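You operate a simulated robot arm through the tools that you are given. There is no shell and no other tool.

Carry out the task below with a simulated robot arm. There is one attempt and no reset: what you move stays moved.

TASK
Take strap and guard off the short pack and put them on their blocks.
Fine: shut the strap cam, let the pull off, then open the cam. Where these are worked on the way, their far stop is far enough and under half their travel is too little: strap cam.

It is judged by the outcome, as a careful person would: the job done as asked, and still so three seconds after it is handed in. It fails if anything else is knocked over, pushed out of place, dropped, spilled or broken.

THE ROBOT
A 6-joint arm with a two-finger parallel gripper, fixed in place. Base frame: the origin is on the floor under the middle of its stand, x ahead of it, y to its left, z up; the work surface is at about z = 820. Readings come in mm, degrees, newtons and seconds.
With the tool pointing down near the work surface it reaches from about 340 to 760 mm from the base axis. Its first joint turns from -66.0 to 66.0 degrees. Payload 2.45 kg.
The TCP is the grasp point between the finger pads, 24 mm short of the fingertips. In the tool frame z runs along the fingers and y along their closing line. The gripper opens to 68 mm. The fingers are 17 mm wide and 10 mm thick; the gripper's body (40 by 70 mm) begins 41 mm behind the TCP.
Orientation is that of the tool frame in the base frame, as a unit quaternion [x, y, z, w]. With the fingers straight down and closing along the base's y, the tool's x points along the base's -x, its y along +y and its z along -z.

THE INTERFACE
- The arm moves only by the tool play_rows. Its argument "deltas" is a list of rows, each a list of 3 entries, a list of its own where there are three numbers: the shift along the tool's x, y, z in mm, then the turn, a rotation vector about the tool's x, y, z in degrees, then the gripper command, from -1 (fully open) to 1 (shut), values between in proportion. In form: [[[x, y, z], [ax, ay, az], gripper], ...]. A call has 1 to 20 rows; each row is the pose to reach, as a shift and turn from the pose commanded when the call began, along the tool's axes at that moment. A row lasts 0.2 s, in which the tool goes at most 50 mm and 8.6 degrees; a call with a longer step from one row to the next is refused whole, and so is a gripper value outside its range. A pose out of reach is approached as far as the arm can. The call stops where the force on the tool passes 40 N (or 10 N more than at its start, if that is more) or the arm is blocked; 0.2 s more then pass. Each finger travels about 108 mm/s and halts on what it meets, pressing with about 45 N; the grip force reading is that of the motor and also rises with nothing between the fingers. The clock runs only during rows and for 0.2 s after the last one: add rows that repeat a pose to give the fingers time. It gives the time, the measured TCP pose, the force on the tool (base axes), the opening and the grip force at its end, in the units of the frame above (readings bear some noise), with the torque about the TCP (base axes, N m) and any sound that the robot's microphone picked up.
- Cameras (640 x 400 px; columns grow to the right, rows downward): "scene" is fixed at [178.2, 426.5, 1462.1]; the picture's right is [-0.61, -0.79, 0.00], its down [-0.48, 0.37, -0.80] and it looks along [0.63, -0.49, -0.60] (base axes); focal length 336 px, centre (320, 200). "wrist" rides on the gripper at [84, 11, -75] in the tool frame; the picture's right is [-0.13, 0.99, 0.00], its down [-0.60, -0.08, -0.79] and it looks along [-0.79, -0.10, 0.61] (tool axes); focal length 251 px, centre (320, 200). There is no depth. A picture from a camera that has moved, and an enlarged one, comes with that camera's place and axes in the base frame and with its lens.
- capture(camera): a new picture of that camera. It takes no simulated time.
- inspect(camera, box): a new picture of the part [left, top, right, bottom] of that camera's present view, enlarged. It takes no simulated time.
- hand_in(): hands the job in; it is judged then, once.

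Nothing tells you positions but the pictures and the camera data. Unless the task says otherwise, let go and move clear before handing in.

The tools are called as a command line: name --argument value ..., lists and objects as JSON in quotes. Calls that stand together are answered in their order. play_rows: Moves the arm, as the interface text tells. Its arguments: {"type":"object","properties":{"deltas":{"type":"array"}},"required":["deltas"]} The other tools are called the same way: capture (camera) takes a picture; inspect (camera, box) takes an enlarged picture of a part of a camera's view; hand_in () hands the job in.

At the start:

```text
time: 0.0
tool_pos: [430.3, -120.6, 1160.3]
orientation: [-0.001, 1.0, 0.0, -0.001]
wrist_force: [-0.4, 0.3, 0.1]
torque: [-0.02, -0.01, 0.0]
gripper_width: 68.0
gripper_force: 0.1
```

scene: 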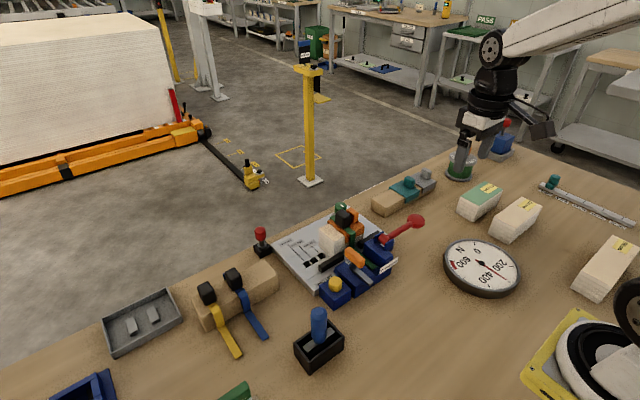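
wrist: 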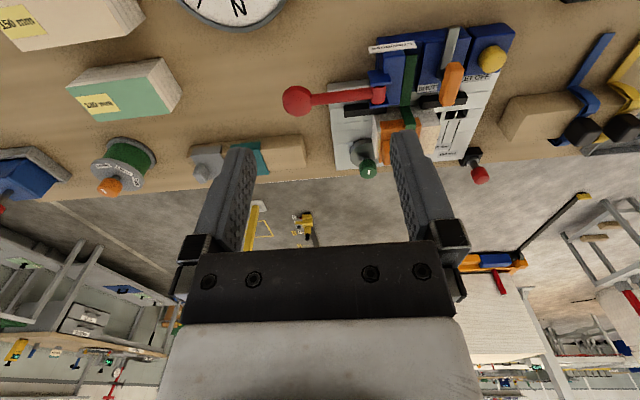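

I see a bench with a small strapping fixture (grey plate with blue blocks, red lever, orange parts), stacks labelled "150 mm" etc., and several blocks. I'll look closer before moving.

inspect --camera "scene" --box '[240, 190, 440, 315]'

inspect --camera "scene" --box '[80, 220, 360, 395]'

inspect --camera "scene" --box '[360, 100, 640, 275]'

inspect --camera "wrist" --box '[280, 0, 540, 190]'

inspect --camera "wrist" --box '[0, 0, 320, 200]'

```text
3.20 times, centred on (340, 252) of scene
camera zoom: at [178.2, 426.5, 1462.1], right [-0.61, -0.79, 0.0], down [-0.48, 0.37, -0.8], along [0.63, -0.49, -0.6], focal length 1076 px, centre (256, 32)
```

zoom: 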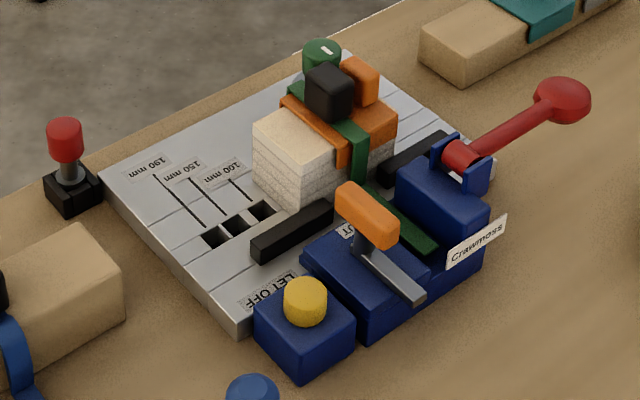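

```text
2.29 times, centred on (220, 308) of scene
camera zoom: at [178.2, 426.5, 1462.1], right [-0.61, -0.79, 0.0], down [-0.48, 0.37, -0.8], along [0.63, -0.49, -0.6], focal length 768 px, centre (549, -46)
```

zoom: 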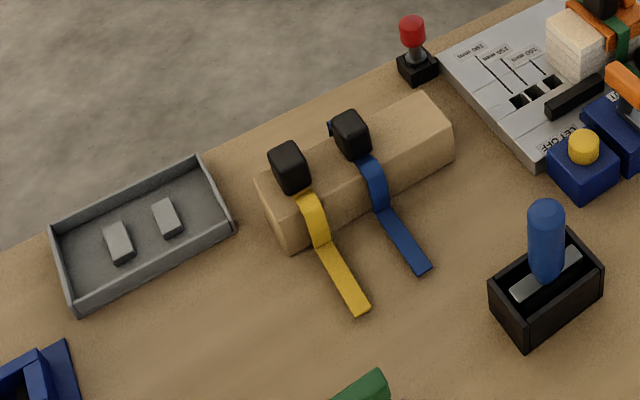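

```text
2.29 times, centred on (500, 188) of scene
camera zoom: at [178.2, 426.5, 1462.1], right [-0.61, -0.79, 0.0], down [-0.48, 0.37, -0.8], along [0.63, -0.49, -0.6], focal length 768 px, centre (-91, 229)
```

zoom: 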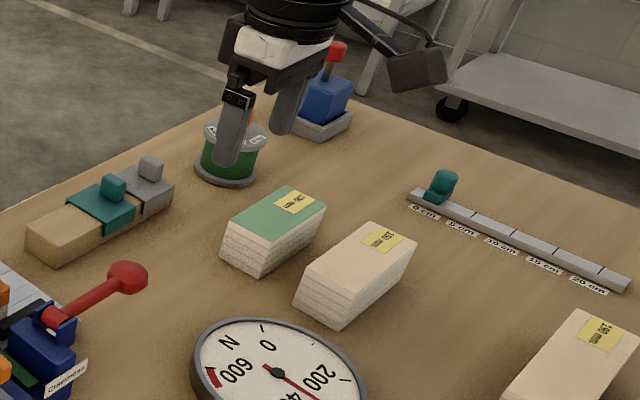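

```text
2.11 times, centred on (410, 95) of wrist
camera zoom: at [348.3, -107.9, 1236.4], right [0.13, 0.99, 0.0], down [0.61, -0.08, 0.79], along [0.79, -0.1, -0.61], focal length 529 px, centre (130, 421)
```

zoom: 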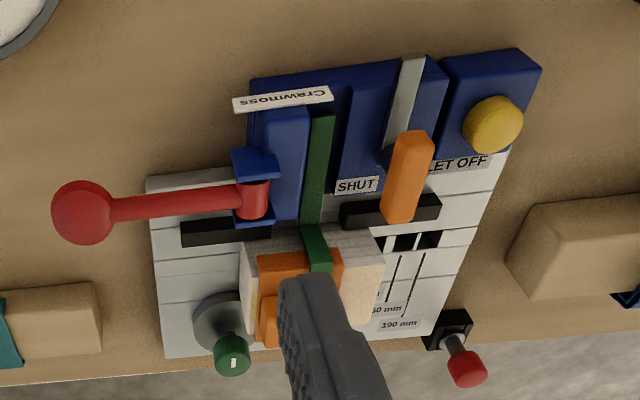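

```text
2.00 times, centred on (160, 100) of wrist
camera zoom: at [348.3, -107.9, 1236.4], right [0.13, 0.99, 0.0], down [0.61, -0.08, 0.79], along [0.79, -0.1, -0.61], focal length 503 px, centre (640, 400)
```

zoom: 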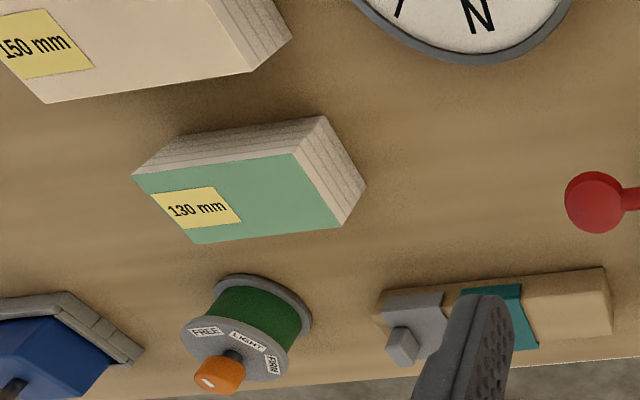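

The rig (grey plate, pack, strap, guard, orange cam handle, red pull lever, yellow LET OFF button) is ahead of the arm around x 540–760, y −120 to 140. I'll move above and in front of it for closer wrist views before touching anything.

play_rows --deltas '[[[0, 35, 10], [0, 0, 0], -1], [[0, 70, 20], [0, 0, 0], -1], [[0, 105, 30], [0, 0, 0], -1], [[0, 140, 40], [0, 0, 0], -1], [[0, 150, 50], [0, 0, 0], -1]]'

capture --camera "wrist"

capture --camera "scene"

```text
time: 1.2
tool_pos: [430.1, 29.3, 1110.8]
orientation: [0.0, 1.0, 0.0, -0.001]
wrist_force: [0.1, -0.8, 0.1]
torque: [0.02, 0.0, 0.0]
gripper_width: 68.0
gripper_force: 0.0
```

```text
taken
camera wrist: at [347.8, 42.2, 1185.9], right [0.13, 0.99, 0.0], down [0.6, -0.08, 0.79], along [0.79, -0.1, -0.61], focal length 251 px, centre (320, 200)
```

wrist: 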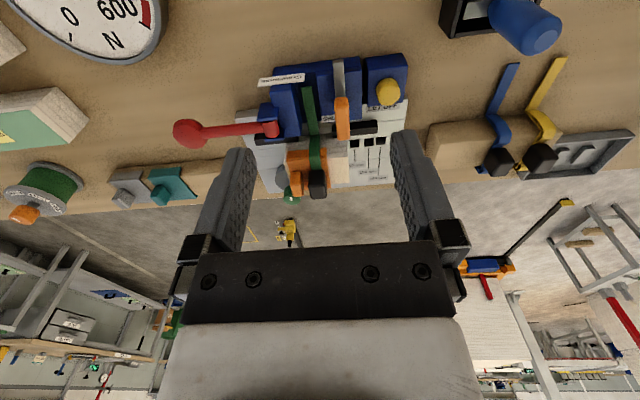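

```text
taken
```

scene: 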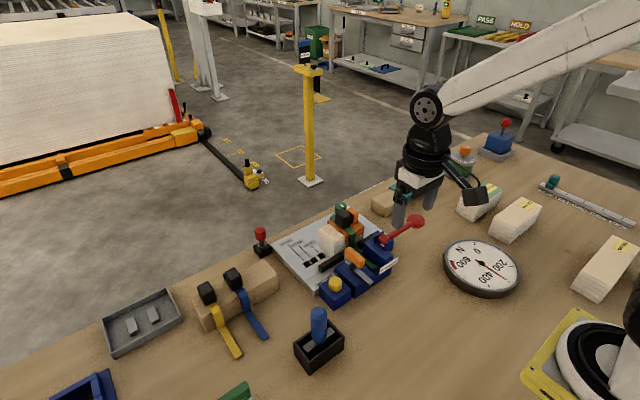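

The rig is now centred in the wrist view. I'll enlarge its parts.

inspect --camera "wrist" --box '[230, 45, 430, 205]'

inspect --camera "wrist" --box '[400, 0, 640, 190]'

inspect --camera "wrist" --box '[0, 0, 240, 230]'

inspect --camera "scene" --box '[290, 195, 430, 315]'

inspect --camera "scene" --box '[435, 230, 525, 305]'

```text
2.50 times, centred on (330, 125) of wrist
camera zoom: at [347.8, 42.2, 1185.9], right [0.13, 0.99, 0.0], down [0.6, -0.08, 0.79], along [0.79, -0.1, -0.61], focal length 629 px, centre (295, 388)
```

zoom: 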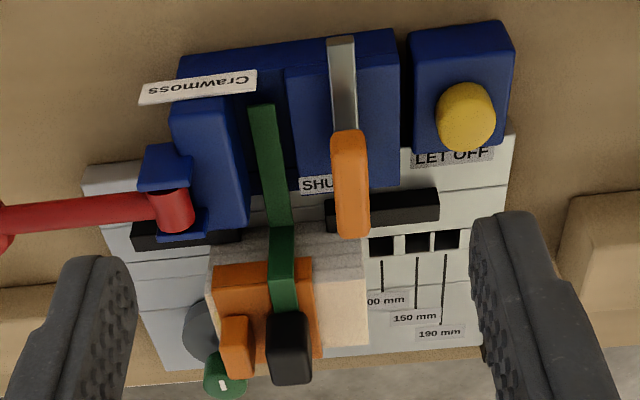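

```text
2.11 times, centred on (520, 95) of wrist
camera zoom: at [347.8, 42.2, 1185.9], right [0.13, 0.99, 0.0], down [0.6, -0.08, 0.79], along [0.79, -0.1, -0.61], focal length 529 px, centre (-101, 421)
```

zoom: 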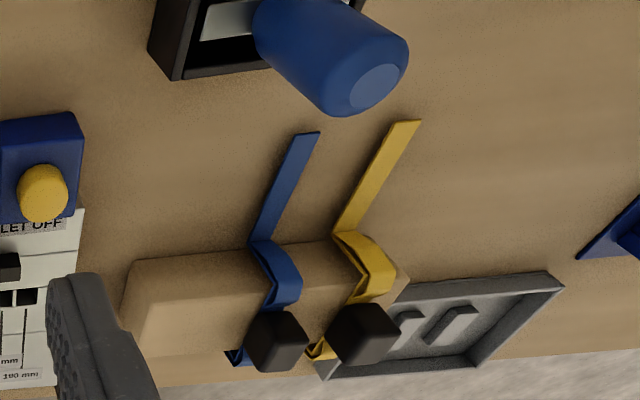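

```text
1.74 times, centred on (120, 115) of wrist
camera zoom: at [347.8, 42.2, 1185.9], right [0.13, 0.99, 0.0], down [0.6, -0.08, 0.79], along [0.79, -0.1, -0.61], focal length 437 px, centre (668, 348)
```

zoom: 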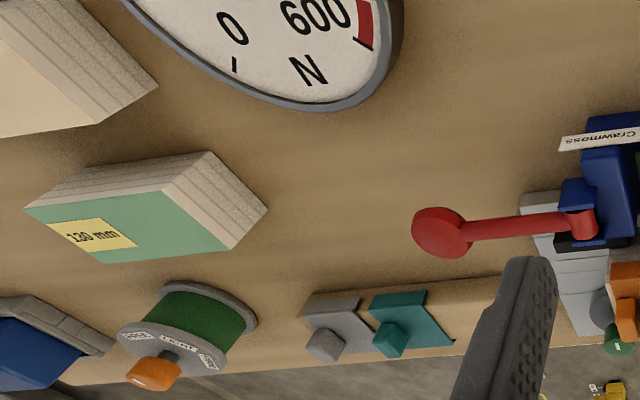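

```text
3.33 times, centred on (360, 255) of scene
camera zoom: at [178.2, 426.5, 1462.1], right [-0.61, -0.79, 0.0], down [-0.48, 0.37, -0.8], along [0.63, -0.49, -0.6], focal length 1121 px, centre (187, 17)
```

zoom: 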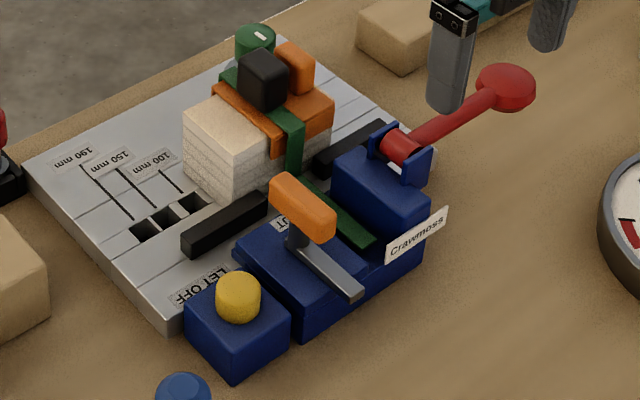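

```text
5.33 times, centred on (480, 268) of scene
camera zoom: at [178.2, 426.5, 1462.1], right [-0.61, -0.79, 0.0], down [-0.48, 0.37, -0.8], along [0.63, -0.49, -0.6], focal length 1793 px, centre (-533, -160)
```

zoom: 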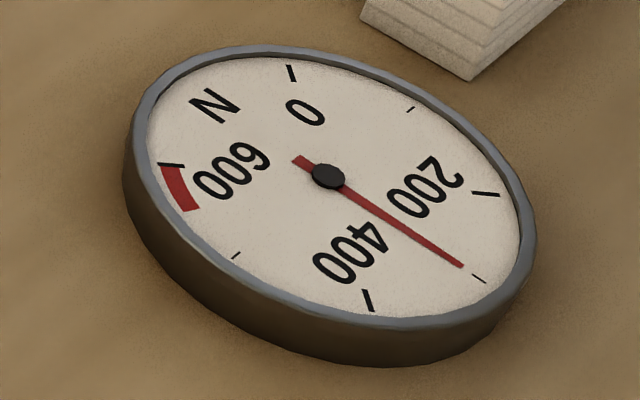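

The cam handle (orange) is beside its SHUT mark, the gauge reads about 300 N, and the strap's black head and the guard's orange knob are on top of the pack near (640, 0) and (642, −34). I'll tilt the tool for a steeper, closer look at the rig.

play_rows --deltas '[[[-30, -3, 10], [0, 6, 0], -1], [[-60, -6, 20], [0, 12, 0], -1], [[-90, -9, 30], [0, 18, 0], -1], [[-120, -12, 40], [0, 24, 0], -1], [[-140, -14, 40], [0, 30, 0], -1], [[-140, -14, 40], [0, 35, 0], -1]]'

capture --camera "wrist"

capture --camera "scene"

```text
time: 2.6
tool_pos: [570.4, 15.7, 1070.5]
orientation: [-0.001, 0.953, 0.0, -0.302]
wrist_force: [0.5, 0.2, 0.4]
torque: [-0.03, -0.01, 0.02]
gripper_width: 68.0
gripper_force: 0.2
```

```text
taken
camera wrist: at [544.9, 28.2, 1180.9], right [0.1, 0.99, -0.07], down [0.95, -0.08, 0.3], along [0.29, -0.1, -0.95], focal length 251 px, centre (320, 200)
```

wrist: 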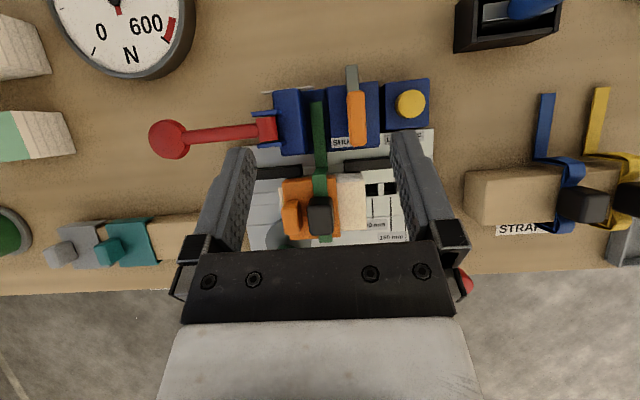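

```text
taken
```

scene: 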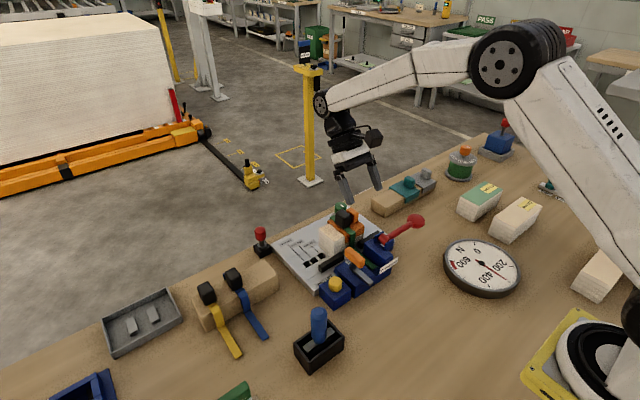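

Good overhead view; a "STRAP…" label marks the strap block. I'll enlarge the rig and both blocks.

inspect --camera "wrist" --box '[230, 60, 450, 260]'

inspect --camera "wrist" --box '[440, 70, 640, 270]'

inspect --camera "wrist" --box '[0, 180, 240, 300]'

```text
2.00 times, centred on (340, 160) of wrist
camera zoom: at [544.9, 28.2, 1180.9], right [0.1, 0.99, -0.07], down [0.95, -0.08, 0.3], along [0.29, -0.1, -0.95], focal length 503 px, centre (280, 280)
```

zoom: 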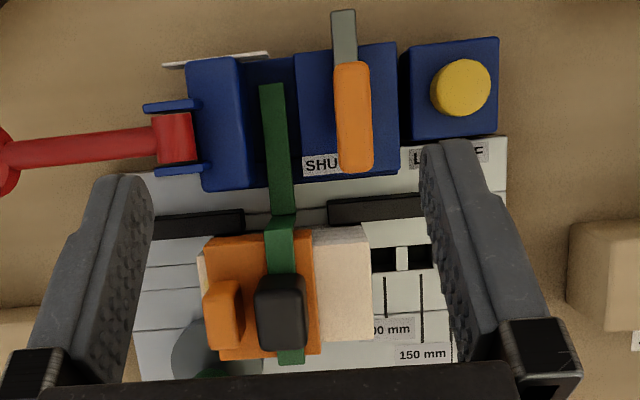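

```text
2.00 times, centred on (540, 170) of wrist
camera zoom: at [544.9, 28.2, 1180.9], right [0.1, 0.99, -0.07], down [0.95, -0.08, 0.3], along [0.29, -0.1, -0.95], focal length 503 px, centre (-120, 260)
```

zoom: 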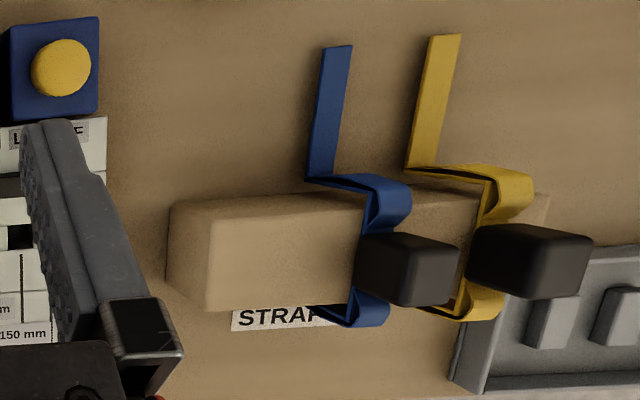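

```text
2.67 times, centred on (120, 240) of wrist
camera zoom: at [544.9, 28.2, 1180.9], right [0.1, 0.99, -0.07], down [0.95, -0.08, 0.3], along [0.29, -0.1, -0.95], focal length 670 px, centre (853, 93)
```

zoom: 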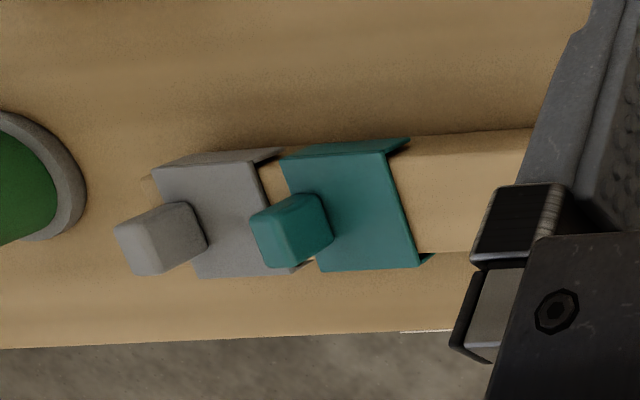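

I'd like a low oblique view of the cam handle, to see how it pivots. I'll straighten the tool and drop in front of the rig.

play_rows --deltas '[[[5, 1, 26], [0, -6, 0], -1], [[9, 1, 51], [0, -12, 0], -1], [[14, 2, 77], [0, -18, 0], -1], [[18, 3, 102], [0, -24, 0], -1], [[22, 4, 128], [0, -30, 0], -1], [[27, 4, 153], [0, -35, 0], -1]]'

capture --camera "wrist"

inspect --camera "wrist" --box '[220, 0, 420, 200]'

```text
time: 4.0
tool_pos: [460.4, 19.2, 962.3]
orientation: [-0.001, 1.0, 0.001, -0.001]
wrist_force: [-0.4, 0.1, 0.2]
torque: [0.01, 0.01, 0.0]
gripper_width: 68.1
gripper_force: 0.1
```

```text
taken
camera wrist: at [377.2, 31.3, 1036.9], right [0.13, 0.99, 0.0], down [0.6, -0.08, 0.79], along [0.79, -0.1, -0.61], focal length 251 px, centre (320, 200)
```

wrist: 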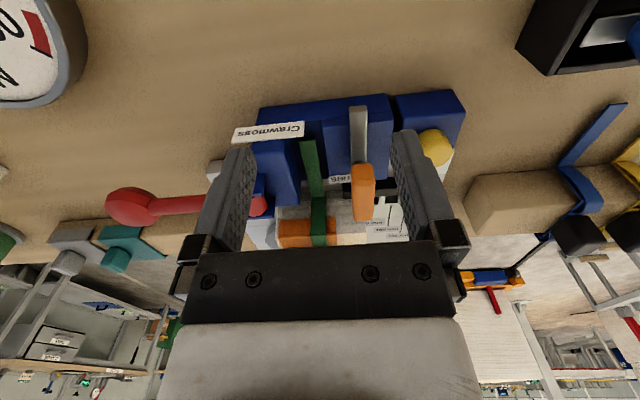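

```text
2.00 times, centred on (320, 100) of wrist
camera zoom: at [377.2, 31.3, 1036.9], right [0.13, 0.99, 0.0], down [0.6, -0.08, 0.79], along [0.79, -0.1, -0.61], focal length 503 px, centre (320, 400)
```

zoom: 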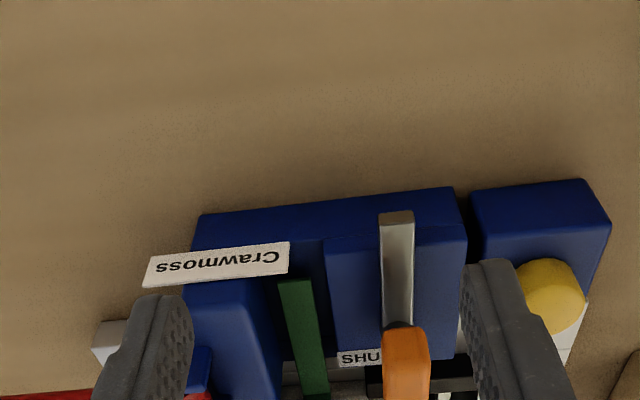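

The cam's flat bar lies along x on top of the blue cam block with the grip on a stem at its rear end. I'll zoom the scene camera tightly to judge heights and the handle's pivot.

inspect --camera "scene" --box '[320, 215, 410, 305]'

inspect --camera "scene" --box '[310, 190, 400, 260]'

inspect --camera "scene" --box '[180, 250, 290, 350]'

inspect --camera "scene" --box '[360, 160, 450, 220]'

```text
4.44 times, centred on (365, 260) of scene
camera zoom: at [178.2, 426.5, 1462.1], right [-0.61, -0.79, 0.0], down [-0.48, 0.37, -0.8], along [0.63, -0.49, -0.6], focal length 1494 px, centre (120, -67)
```

zoom: 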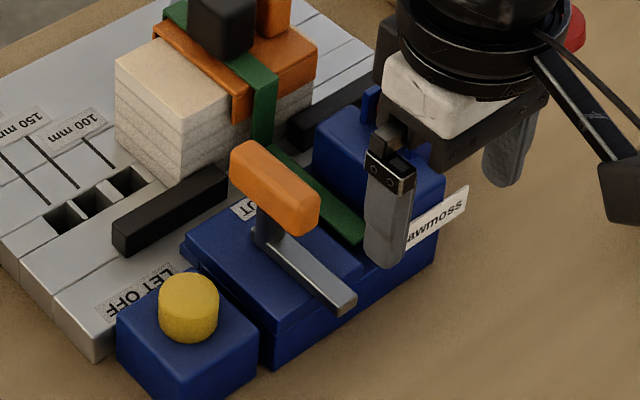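

```text
5.71 times, centred on (355, 225) of scene
camera zoom: at [178.2, 426.5, 1462.1], right [-0.61, -0.79, 0.0], down [-0.48, 0.37, -0.8], along [0.63, -0.49, -0.6], focal length 1921 px, centre (120, 57)
```

zoom: 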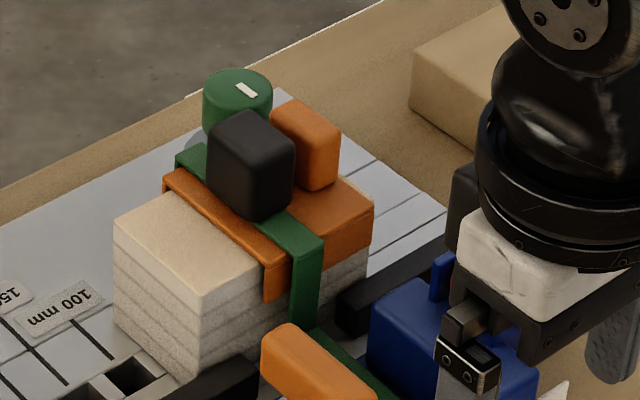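

```text
4.00 times, centred on (235, 300) of scene
camera zoom: at [178.2, 426.5, 1462.1], right [-0.61, -0.79, 0.0], down [-0.48, 0.37, -0.8], along [0.63, -0.49, -0.6], focal length 1345 px, centre (660, -200)
```

zoom: 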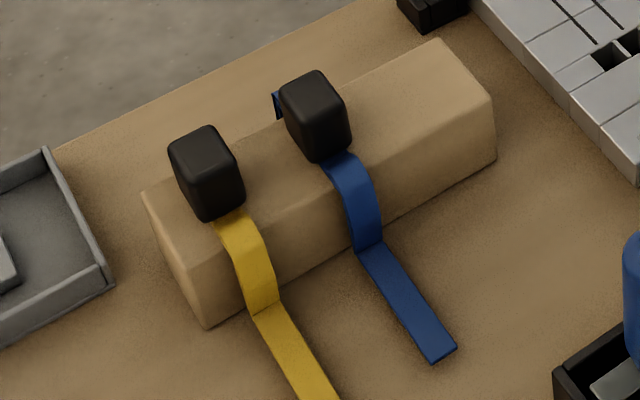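

```text
6.67 times, centred on (405, 190) of scene
camera zoom: at [178.2, 426.5, 1462.1], right [-0.61, -0.79, 0.0], down [-0.48, 0.37, -0.8], along [0.63, -0.49, -0.6], focal length 2242 px, centre (-247, 267)
```

zoom: 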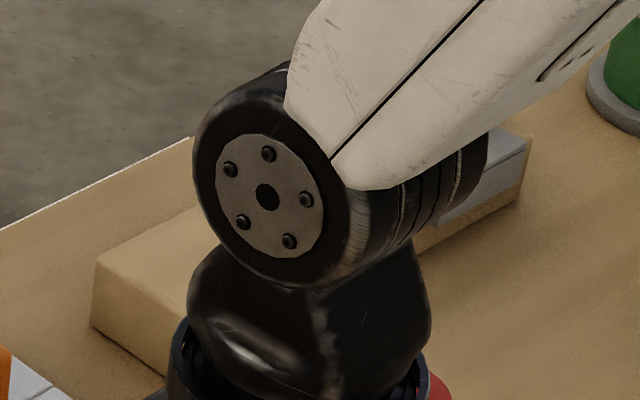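

The handle's grip runs along x from about 515 to 572 at y ≈ 46, z ≈ 892–912, with SHUT marked on its −y side. I'll close the fingers, go to the +y side of its rear end, and check the position before pushing toward SHUT.

play_rows --deltas '[[[-34, 21, -4], [0, 0, 0], 1], [[-68, 42, -8], [0, 0, 0], 1], [[-100, 61, -8], [0, 0, 0], 1], [[-100, 61, 20], [0, 0, 0], 1], [[-100, 61, 35], [0, 0, 0], 1]]'

inspect --camera "scene" --box '[290, 195, 420, 305]'

capture --camera "wrist"

```text
time: 5.2
tool_pos: [561.3, 81.3, 924.9]
orientation: [0.0, 1.0, 0.0, -0.002]
wrist_force: [0.3, -0.3, -0.2]
torque: [0.02, 0.0, -0.02]
gripper_width: 0.1
gripper_force: 23.3
```

```text
3.64 times, centred on (355, 250) of scene
camera zoom: at [178.2, 426.5, 1462.1], right [-0.61, -0.79, 0.0], down [-0.48, 0.37, -0.8], along [0.63, -0.49, -0.6], focal length 1223 px, centre (193, 18)
```

zoom: 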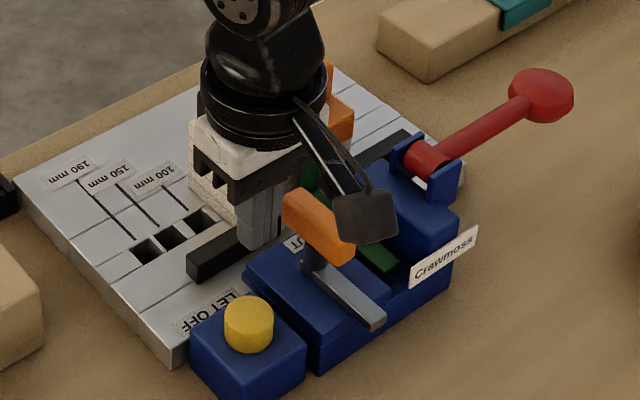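

```text
taken
camera wrist: at [477.5, 93.1, 1000.6], right [0.13, 0.99, 0.0], down [0.61, -0.08, 0.79], along [0.79, -0.1, -0.61], focal length 251 px, centre (320, 200)
```

wrist: 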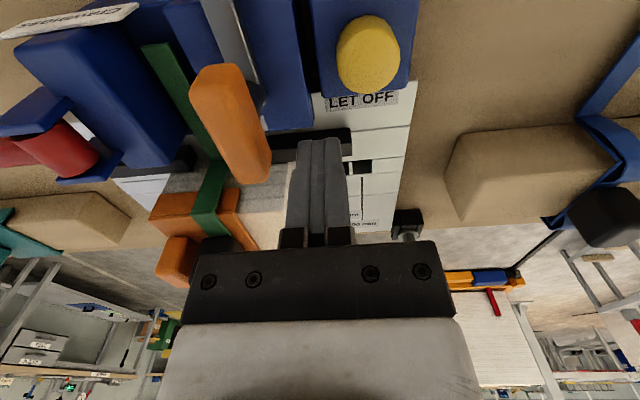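

The closed fingers are beside the grip, clear of the yellow button. I'll lower 20 mm and push gently in −y.

play_rows --deltas '[[[0, 0, 10], [0, 0, 0], 1], [[0, 0, 20], [0, 0, 0], 1], [[0, -8, 20], [0, 0, 0], 1], [[0, -14, 20], [0, 0, 0], 1], [[0, -20, 20], [0, 0, 0], 1], [[0, -26, 20], [0, 0, 0], 1]]'

capture --camera "wrist"

inspect --camera "scene" --box '[290, 195, 420, 305]'

```text
time: 6.5
tool_pos: [562.1, 65.9, 907.1]
orientation: [-0.001, 1.0, 0.002, 0.0]
wrist_force: [-1.7, 12.2, -1.4]
torque: [-0.15, -0.03, -0.12]
gripper_width: 0.0
gripper_force: 23.6
stopped in row 6: the force on the tool passed its limit at 49 N (the readings are from after the stop); the commanded pose is now the measured one
```

```text
taken
camera wrist: at [478.2, 76.9, 981.7], right [0.13, 0.99, 0.01], down [0.6, -0.08, 0.79], along [0.79, -0.1, -0.61], focal length 251 px, centre (320, 200)
```

wrist: 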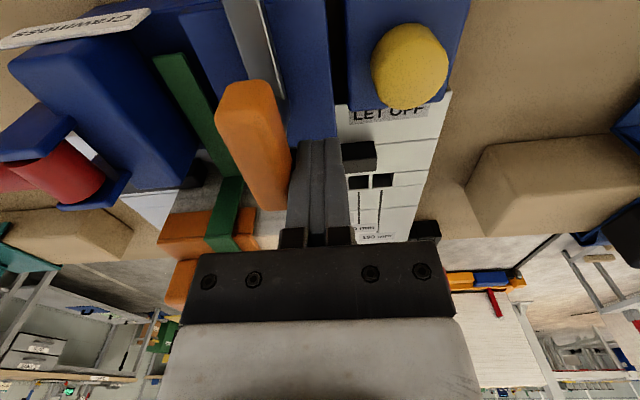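

```text
3.64 times, centred on (355, 250) of scene
camera zoom: at [178.1, 426.8, 1462.1], right [-0.61, -0.79, 0.0], down [-0.48, 0.37, -0.8], along [0.63, -0.49, -0.6], focal length 1223 px, centre (193, 18)
```

zoom: 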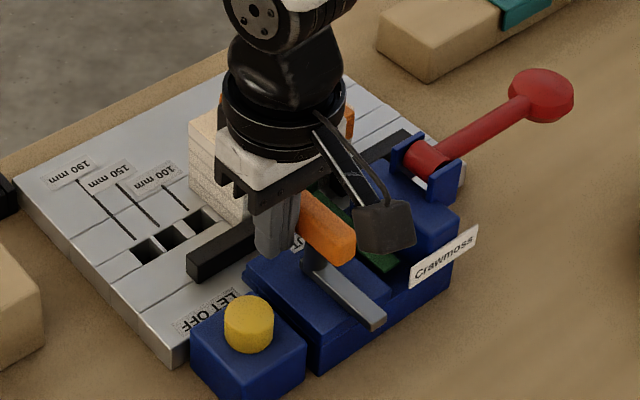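

Contact came at y ≈ 66 with 49 N and no visible movement of the handle, so I need to understand its pivot better before pushing again. I'll back off and look closely.

play_rows --deltas '[[[0, 12, 0], [0, 0, 0], 1], [[0, 12, -30], [0, 0, 0], 1], [[30, 0, -60], [0, 0, 0], 1], [[60, -20, -60], [0, 0, 0], 1], [[80, -40, -40], [0, 0, 0], 1], [[80, -45, -30], [0, 0, 0], 1]]'

capture --camera "wrist"

inspect --camera "scene" --box '[320, 215, 410, 305]'

```text
time: 8.0
tool_pos: [481.2, 19.2, 937.4]
orientation: [0.0, 1.0, 0.003, 0.001]
wrist_force: [0.4, 0.5, 1.0]
torque: [0.01, -0.02, 0.0]
gripper_width: 0.0
gripper_force: 23.7
```

```text
taken
camera wrist: at [398.1, 31.0, 1011.8], right [0.13, 0.99, 0.01], down [0.6, -0.08, 0.79], along [0.79, -0.1, -0.61], focal length 251 px, centre (320, 200)
```

wrist: 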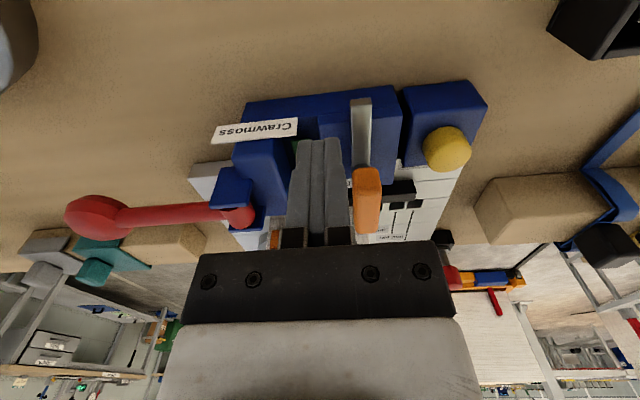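

```text
4.44 times, centred on (365, 260) of scene
camera zoom: at [178.2, 426.5, 1462.1], right [-0.61, -0.79, 0.0], down [-0.48, 0.37, -0.8], along [0.63, -0.49, -0.6], focal length 1494 px, centre (120, -67)
```

zoom: 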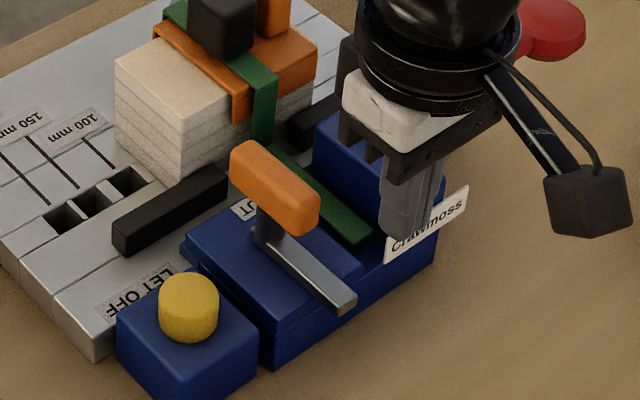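

The handle did not shift at all. I'll zoom in on the handle from here.

inspect --camera "wrist" --box '[310, 70, 430, 250]'

inspect --camera "scene" --box '[340, 240, 385, 285]'

```text
2.22 times, centred on (370, 160) of wrist
camera zoom: at [398.1, 31.0, 1011.8], right [0.13, 0.99, 0.01], down [0.6, -0.08, 0.79], along [0.79, -0.1, -0.61], focal length 559 px, centre (209, 289)
```

zoom: 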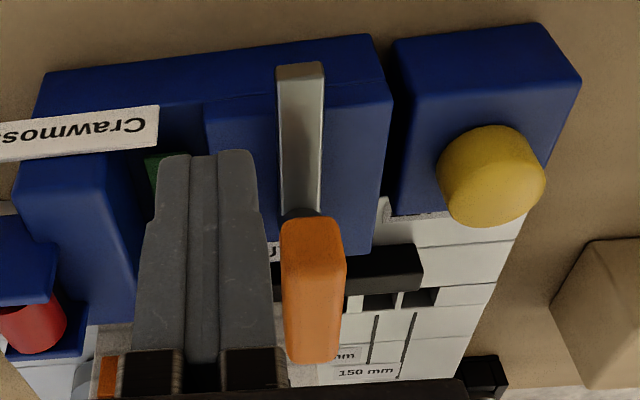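

```text
8.89 times, centred on (362, 262) of scene
camera zoom: at [178.2, 426.5, 1462.1], right [-0.61, -0.79, 0.0], down [-0.48, 0.37, -0.8], along [0.63, -0.49, -0.6], focal length 2989 px, centre (-58, -356)
```

zoom: 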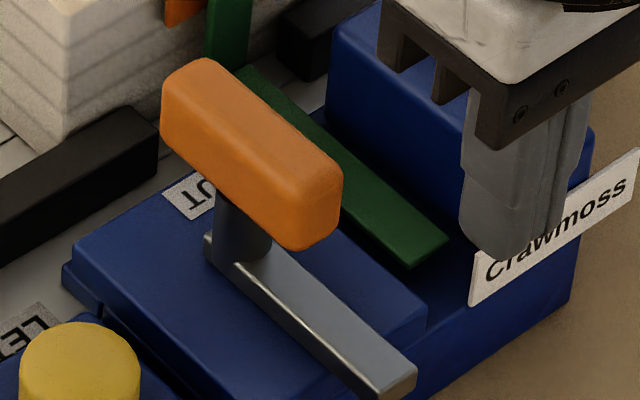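

The grip sits on a round post at the rear end of the bar. I'll straddle the grip with the fingers and feel gently which way it moves, starting with a check from above it.

play_rows --deltas '[[[0, 0, -25], [0, 0, 0], -0.294], [[-35, 14, -25], [0, 0, 0], -0.294], [[-66, 27, -25], [0, 0, 0], -0.294], [[-66, 27, -15], [0, 0, 0], -0.294]]'

capture --camera "wrist"

inspect --camera "scene" --box '[310, 205, 410, 295]'

```text
time: 8.9
tool_pos: [548.4, 46.5, 951.4]
orientation: [-0.002, 1.0, 0.003, 0.0]
wrist_force: [0.2, 0.6, -0.4]
torque: [0.03, 0.0, -0.04]
gripper_width: 43.8
gripper_force: 0.1
```

```text
taken
camera wrist: at [464.3, 57.7, 1027.4], right [0.13, 0.99, 0.01], down [0.6, -0.08, 0.79], along [0.79, -0.1, -0.61], focal length 251 px, centre (320, 200)
```

wrist: 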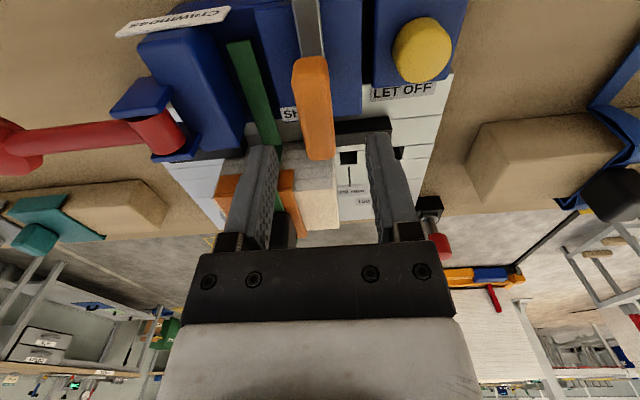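

```text
4.44 times, centred on (360, 250) of scene
camera zoom: at [178.2, 426.5, 1462.1], right [-0.61, -0.79, 0.0], down [-0.48, 0.37, -0.8], along [0.63, -0.49, -0.6], focal length 1494 px, centre (142, -22)
```

zoom: 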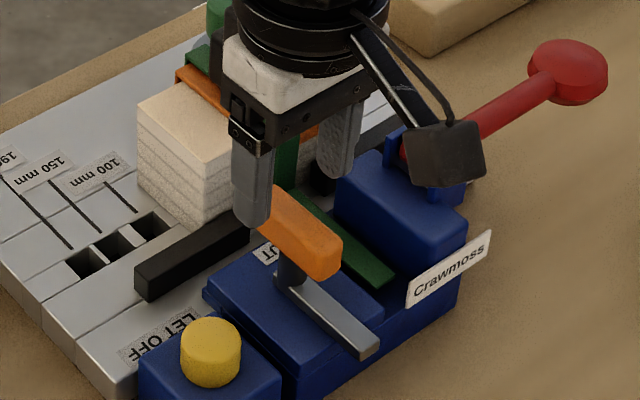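

The fingers are centred on the grip. I'll descend to straddle it, then close on it.

play_rows --deltas '[[[0, 0, 20], [0, 0, 0], -0.294], [[0, 0, 35], [0, 0, 0], -0.294], [[0, 0, 47], [0, 0, 0], -0.294], [[0, 0, 47], [0, 0, 0], -0.294]]'

capture --camera "wrist"

inspect --camera "scene" --box '[310, 205, 410, 295]'

```text
time: 9.9
tool_pos: [547.4, 48.1, 904.3]
orientation: [-0.001, 1.0, 0.002, 0.0]
wrist_force: [0.7, -0.7, -0.8]
torque: [-0.03, 0.0, 0.0]
gripper_width: 44.0
gripper_force: 0.0
```

```text
taken
camera wrist: at [465.0, 57.9, 979.5], right [0.13, 0.99, 0.01], down [0.6, -0.08, 0.79], along [0.79, -0.1, -0.61], focal length 251 px, centre (320, 200)
```

wrist: 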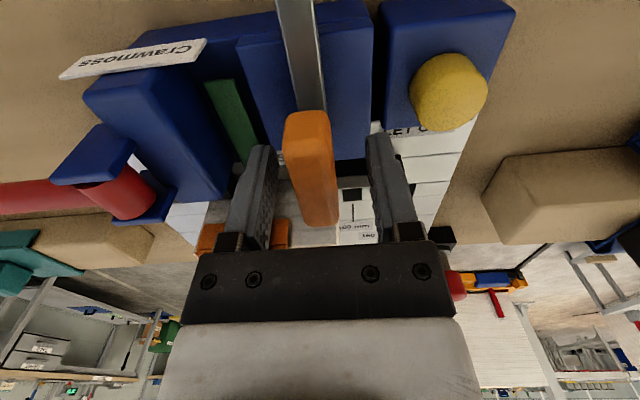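

```text
4.44 times, centred on (360, 250) of scene
camera zoom: at [178.2, 426.5, 1462.1], right [-0.61, -0.79, 0.0], down [-0.48, 0.37, -0.8], along [0.63, -0.49, -0.6], focal length 1494 px, centre (142, -22)
```

zoom: 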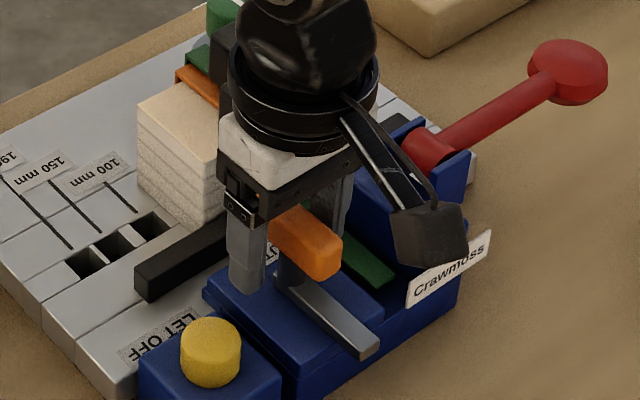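

Straddled with clearance. I'll close on the grip and then try small motions to feel its free direction.

play_rows --deltas '[[[0, 0, 0], [0, 0, 0], 1], [[0, 0, 0], [0, 0, 0], 1], [[0, 0, 0], [0, 0, 0], 1]]'

play_rows --deltas '[[[0, 2, 0], [0, 0, 0], 1], [[0, 4, 0], [0, 0, 0], 1], [[0, 6, 0], [0, 0, 0], 1]]'

capture --camera "wrist"

```text
time: 10.8
tool_pos: [548.0, 43.8, 904.9]
orientation: [-0.001, 1.0, 0.003, 0.001]
wrist_force: [1.9, -22.9, -4.1]
torque: [-0.74, -0.52, 0.08]
gripper_width: 18.0
gripper_force: 36.4
```

```text
time: 11.2
tool_pos: [549.6, 45.0, 905.1]
orientation: [0.0, 1.0, 0.001, 0.0]
wrist_force: [0.2, -7.9, 1.3]
torque: [-0.57, 0.08, 0.06]
gripper_width: 17.5
gripper_force: 36.3
stopped in row 2: the force on the tool passed its limit at 43 N (the readings are from after the stop); the commanded pose is now the measured one
```

```text
taken
camera wrist: at [465.0, 56.6, 979.5], right [0.13, 0.99, 0.0], down [0.6, -0.08, 0.79], along [0.79, -0.1, -0.61], focal length 251 px, centre (320, 200)
```

wrist: 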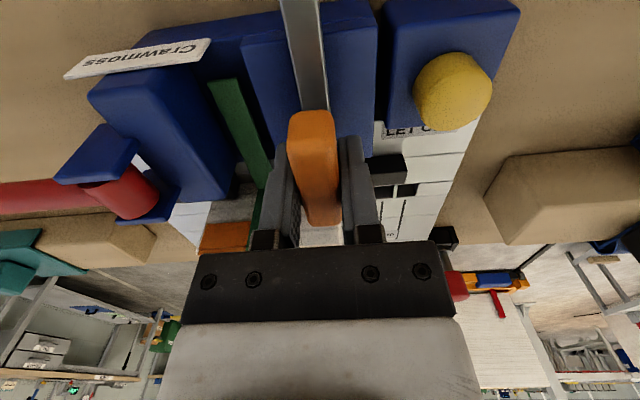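

The grip is 18 mm wide and rigid in both ±y, so it doesn't swing sideways. I'll test a gentle lift next.

play_rows --deltas '[[[0, 0, -2], [0, 0, 0], 1], [[0, 0, -4], [0, 0, 0], 1], [[0, 0, -6], [0, 0, 0], 1]]'

inspect --camera "scene" --box '[310, 205, 410, 295]'

```text
time: 12.0
tool_pos: [547.9, 44.9, 909.5]
orientation: [0.0, 1.0, 0.001, -0.003]
wrist_force: [1.4, -11.3, -24.1]
torque: [-0.44, 0.03, 0.0]
gripper_width: 18.0
gripper_force: 36.5
```

```text
4.44 times, centred on (360, 250) of scene
camera zoom: at [178.7, 426.3, 1462.2], right [-0.61, -0.79, 0.0], down [-0.48, 0.37, -0.8], along [0.63, -0.49, -0.6], focal length 1494 px, centre (142, -22)
```

zoom: 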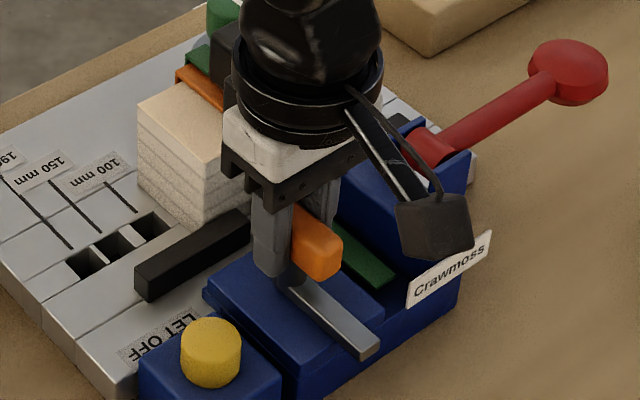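

Lifting met 24 N with no movement of the lever. I'll return and test turning about the vertical post, and along x.

play_rows --deltas '[[[0, 0, 4], [0, 0, 0], 1], [[0, 0, 4], [0, 0, 0], 1]]'

play_rows --deltas '[[[0, 0, 0], [0, 0, 3], 1], [[0, 0, 0], [0, 0, 6], 1]]'

capture --camera "wrist"

```text
time: 12.6
tool_pos: [548.2, 45.2, 908.8]
orientation: [-0.001, 1.0, 0.002, 0.0]
wrist_force: [-14.4, -17.2, 20.1]
torque: [-0.73, 0.13, 0.01]
gripper_width: 18.1
gripper_force: 35.8
```

```text
time: 13.2
tool_pos: [549.8, 45.4, 906.7]
orientation: [0.052, 0.999, 0.001, 0.002]
wrist_force: [-4.0, -21.5, 19.4]
torque: [-0.48, 0.04, 0.81]
gripper_width: 19.5
gripper_force: 37.2
```

```text
taken
camera wrist: at [467.1, 65.2, 981.8], right [0.23, 0.97, 0.0], down [0.59, -0.14, 0.8], along [0.77, -0.18, -0.61], focal length 251 px, centre (320, 200)
```

wrist: 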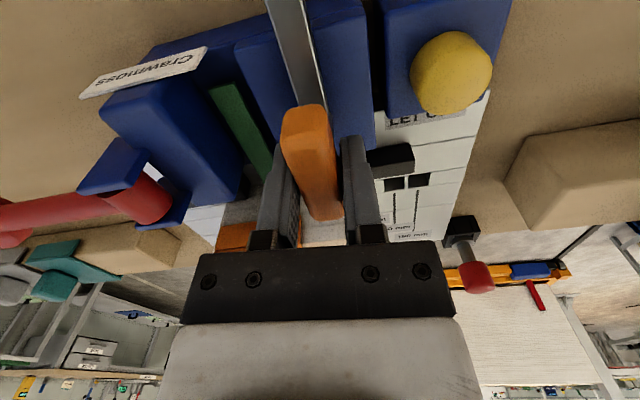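

Turning clockwise (seen from above) is resisted (0.8 N m). I'll go back and try the opposite turn.

play_rows --deltas '[[[0, 0, 0], [0, 0, -6], 1], [[0, 0, 0], [0, 0, -9], 1], [[0, 0, 0], [0, 0, -12], 1]]'

capture --camera "wrist"

inspect --camera "scene" --box '[310, 205, 410, 295]'

```text
time: 14.0
tool_pos: [548.4, 44.8, 906.1]
orientation: [-0.053, 0.999, 0.002, 0.001]
wrist_force: [3.4, -15.3, 1.1]
torque: [-0.38, -0.81, 0.01]
gripper_width: 17.8
gripper_force: 36.5
```

```text
taken
camera wrist: at [464.6, 48.0, 981.4], right [0.02, 1.0, 0.0], down [0.61, -0.02, 0.79], along [0.79, -0.02, -0.61], focal length 251 px, centre (320, 200)
```

wrist: 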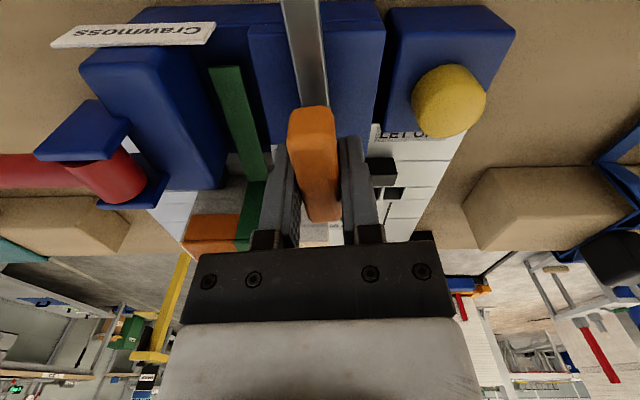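

```text
4.44 times, centred on (360, 250) of scene
camera zoom: at [178.2, 426.1, 1462.3], right [-0.61, -0.79, 0.0], down [-0.48, 0.37, -0.8], along [0.63, -0.49, -0.6], focal length 1494 px, centre (142, -22)
```

zoom: 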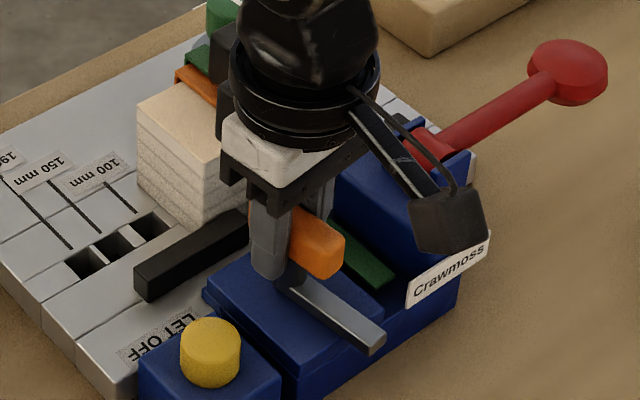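

That's it: the handle turns about its vertical post, counter-clockwise seen from above, and the bar followed by 6°. I'll keep turning it that way in small steps toward its far stop.

play_rows --deltas '[[[0, -1, 0], [0, 0, -6], 1], [[0, -1, 0], [0, 0, -12], 1], [[0, -1, 0], [0, 0, -18], 1], [[0, -1, 0], [0, 0, -24], 1]]'

capture --camera "wrist"

inspect --camera "scene" --box '[310, 205, 410, 295]'

```text
time: 15.0
tool_pos: [549.2, 47.2, 906.3]
orientation: [-0.26, 0.966, 0.002, 0.0]
wrist_force: [5.5, 19.3, -6.3]
torque: [0.11, -0.69, -0.07]
gripper_width: 18.0
gripper_force: 36.0
```

```text
taken
camera wrist: at [470.7, 14.8, 981.4], right [-0.39, 0.92, 0.0], down [0.56, 0.23, 0.79], along [0.73, 0.31, -0.61], focal length 251 px, centre (320, 200)
```

wrist: 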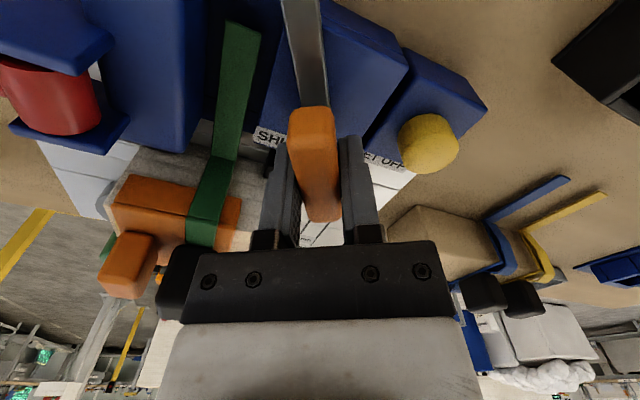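

```text
4.44 times, centred on (360, 250) of scene
camera zoom: at [178.4, 427.0, 1462.0], right [-0.61, -0.79, 0.0], down [-0.48, 0.37, -0.8], along [0.63, -0.49, -0.6], focal length 1494 px, centre (142, -22)
```

zoom: 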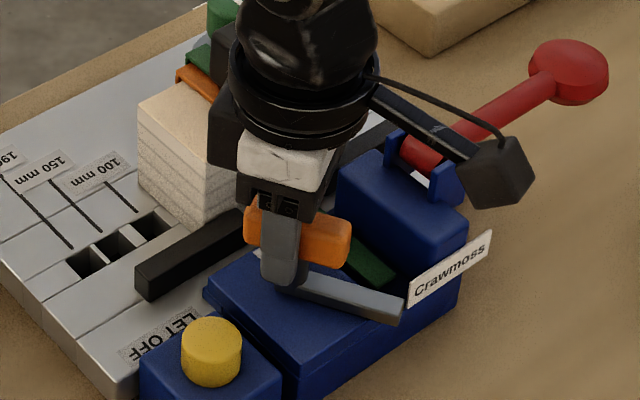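

It's at about 30° and turning freely; the post's axis works out near (545, 45). I'll re-centre slightly and keep turning.

play_rows --deltas '[[[2.5, 0, 0], [0, 0, -6], 1], [[4.7, 0, 0], [0, 0, -12], 1], [[4.7, 0, 0], [0, 0, -18], 1], [[4.7, 0, 0], [0, 0, -24], 1], [[4.7, 0, 0], [0, 0, -30], 1]]'

inspect --camera "scene" --box '[310, 205, 410, 295]'

```text
time: 16.2
tool_pos: [545.1, 44.2, 907.7]
orientation: [-0.502, 0.865, 0.001, 0.0]
wrist_force: [-2.6, 28.2, 9.4]
torque: [-0.09, -0.28, 0.03]
gripper_width: 17.9
gripper_force: 36.1
```

```text
4.44 times, centred on (360, 250) of scene
camera zoom: at [177.9, 427.2, 1461.9], right [-0.61, -0.79, 0.0], down [-0.48, 0.37, -0.8], along [0.63, -0.49, -0.6], focal length 1494 px, centre (142, -22)
```

zoom: 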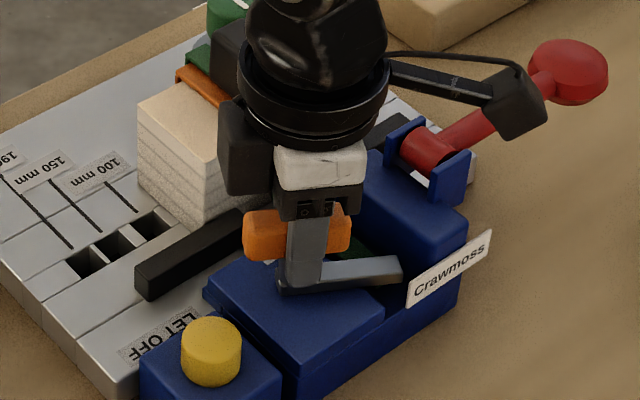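

At 60° with no turning resistance. I'll take out the side load and carry on toward 90° and the stop.

play_rows --deltas '[[[-2.6, 1.5, 0], [0, 0, -6], 1], [[-2.6, 1.5, 0], [0, 0, -12], 1], [[-2.6, 1.5, 0], [0, 0, -18], 1], [[-2.6, 1.5, 0], [0, 0, -24], 1], [[-2.6, 1.5, 0], [0, 0, -30], 1]]'

inspect --camera "scene" --box '[310, 205, 410, 295]'

capture --camera "wrist"

```text
time: 17.4
tool_pos: [544.5, 43.8, 907.0]
orientation: [0.708, -0.707, -0.001, -0.003]
wrist_force: [2.0, -10.3, 18.2]
torque: [-0.61, 0.06, -0.14]
gripper_width: 18.1
gripper_force: 36.3
```

```text
4.44 times, centred on (360, 250) of scene
camera zoom: at [178.0, 426.2, 1462.3], right [-0.61, -0.79, 0.0], down [-0.48, 0.37, -0.8], along [0.63, -0.49, -0.6], focal length 1494 px, centre (142, -22)
```

zoom: 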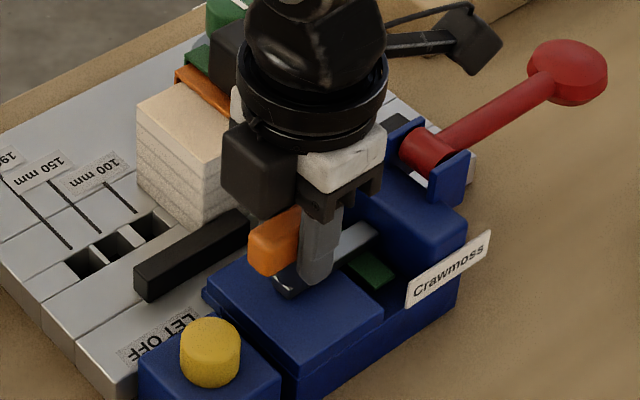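

```text
taken
camera wrist: at [534.5, -39.3, 981.5], right [-0.99, 0.13, 0.0], down [0.08, 0.6, 0.8], along [0.1, 0.79, -0.61], focal length 251 px, centre (320, 200)
```

wrist: 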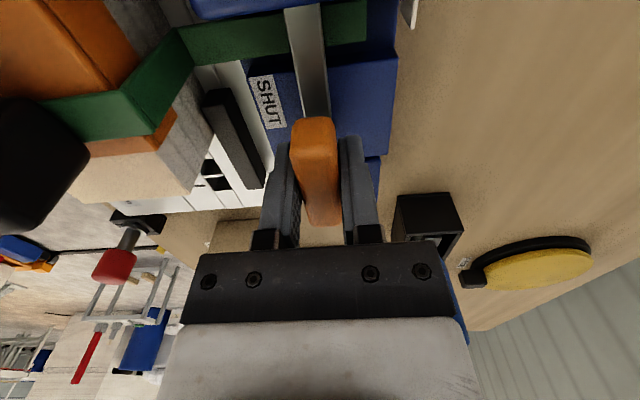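

At 90° the bar lies across the strap, next to the SHUT mark. I'll nudge a few degrees more to confirm it has reached its stop.

play_rows --deltas '[[[0, 0, 0], [0, 0, -3], 1], [[0, 0, 0], [0, 0, -6], 1], [[0, 0, 0], [0, 0, -6], 1]]'

inspect --camera "scene" --box '[310, 205, 410, 295]'

capture --camera "wrist"

```text
time: 18.2
tool_pos: [545.1, 44.7, 906.5]
orientation: [0.743, -0.669, -0.001, -0.002]
wrist_force: [10.6, -15.4, 8.8]
torque: [0.62, 0.09, -0.79]
gripper_width: 19.4
gripper_force: 37.0
```

```text
4.44 times, centred on (360, 250) of scene
camera zoom: at [178.3, 426.1, 1462.3], right [-0.61, -0.79, 0.0], down [-0.48, 0.37, -0.8], along [0.63, -0.49, -0.6], focal length 1494 px, centre (142, -22)
```

zoom: 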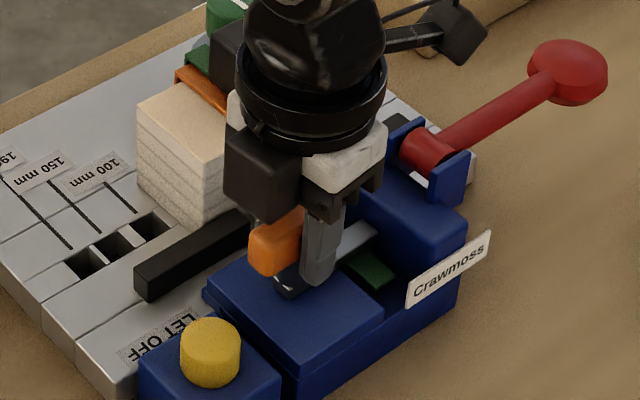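

```text
taken
camera wrist: at [543.3, -39.2, 981.2], right [-1.0, 0.02, 0.0], down [0.01, 0.61, 0.8], along [0.02, 0.8, -0.61], focal length 251 px, centre (320, 200)
```

wrist: 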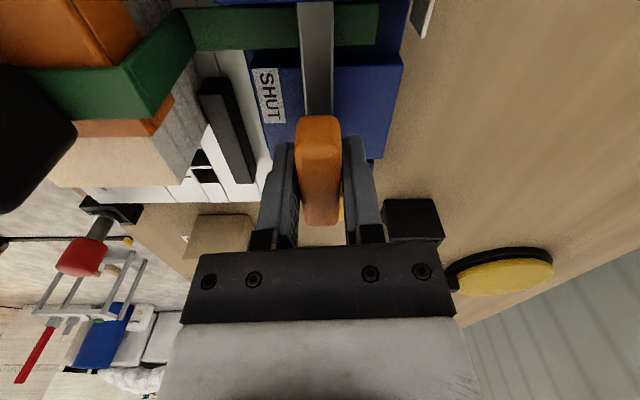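

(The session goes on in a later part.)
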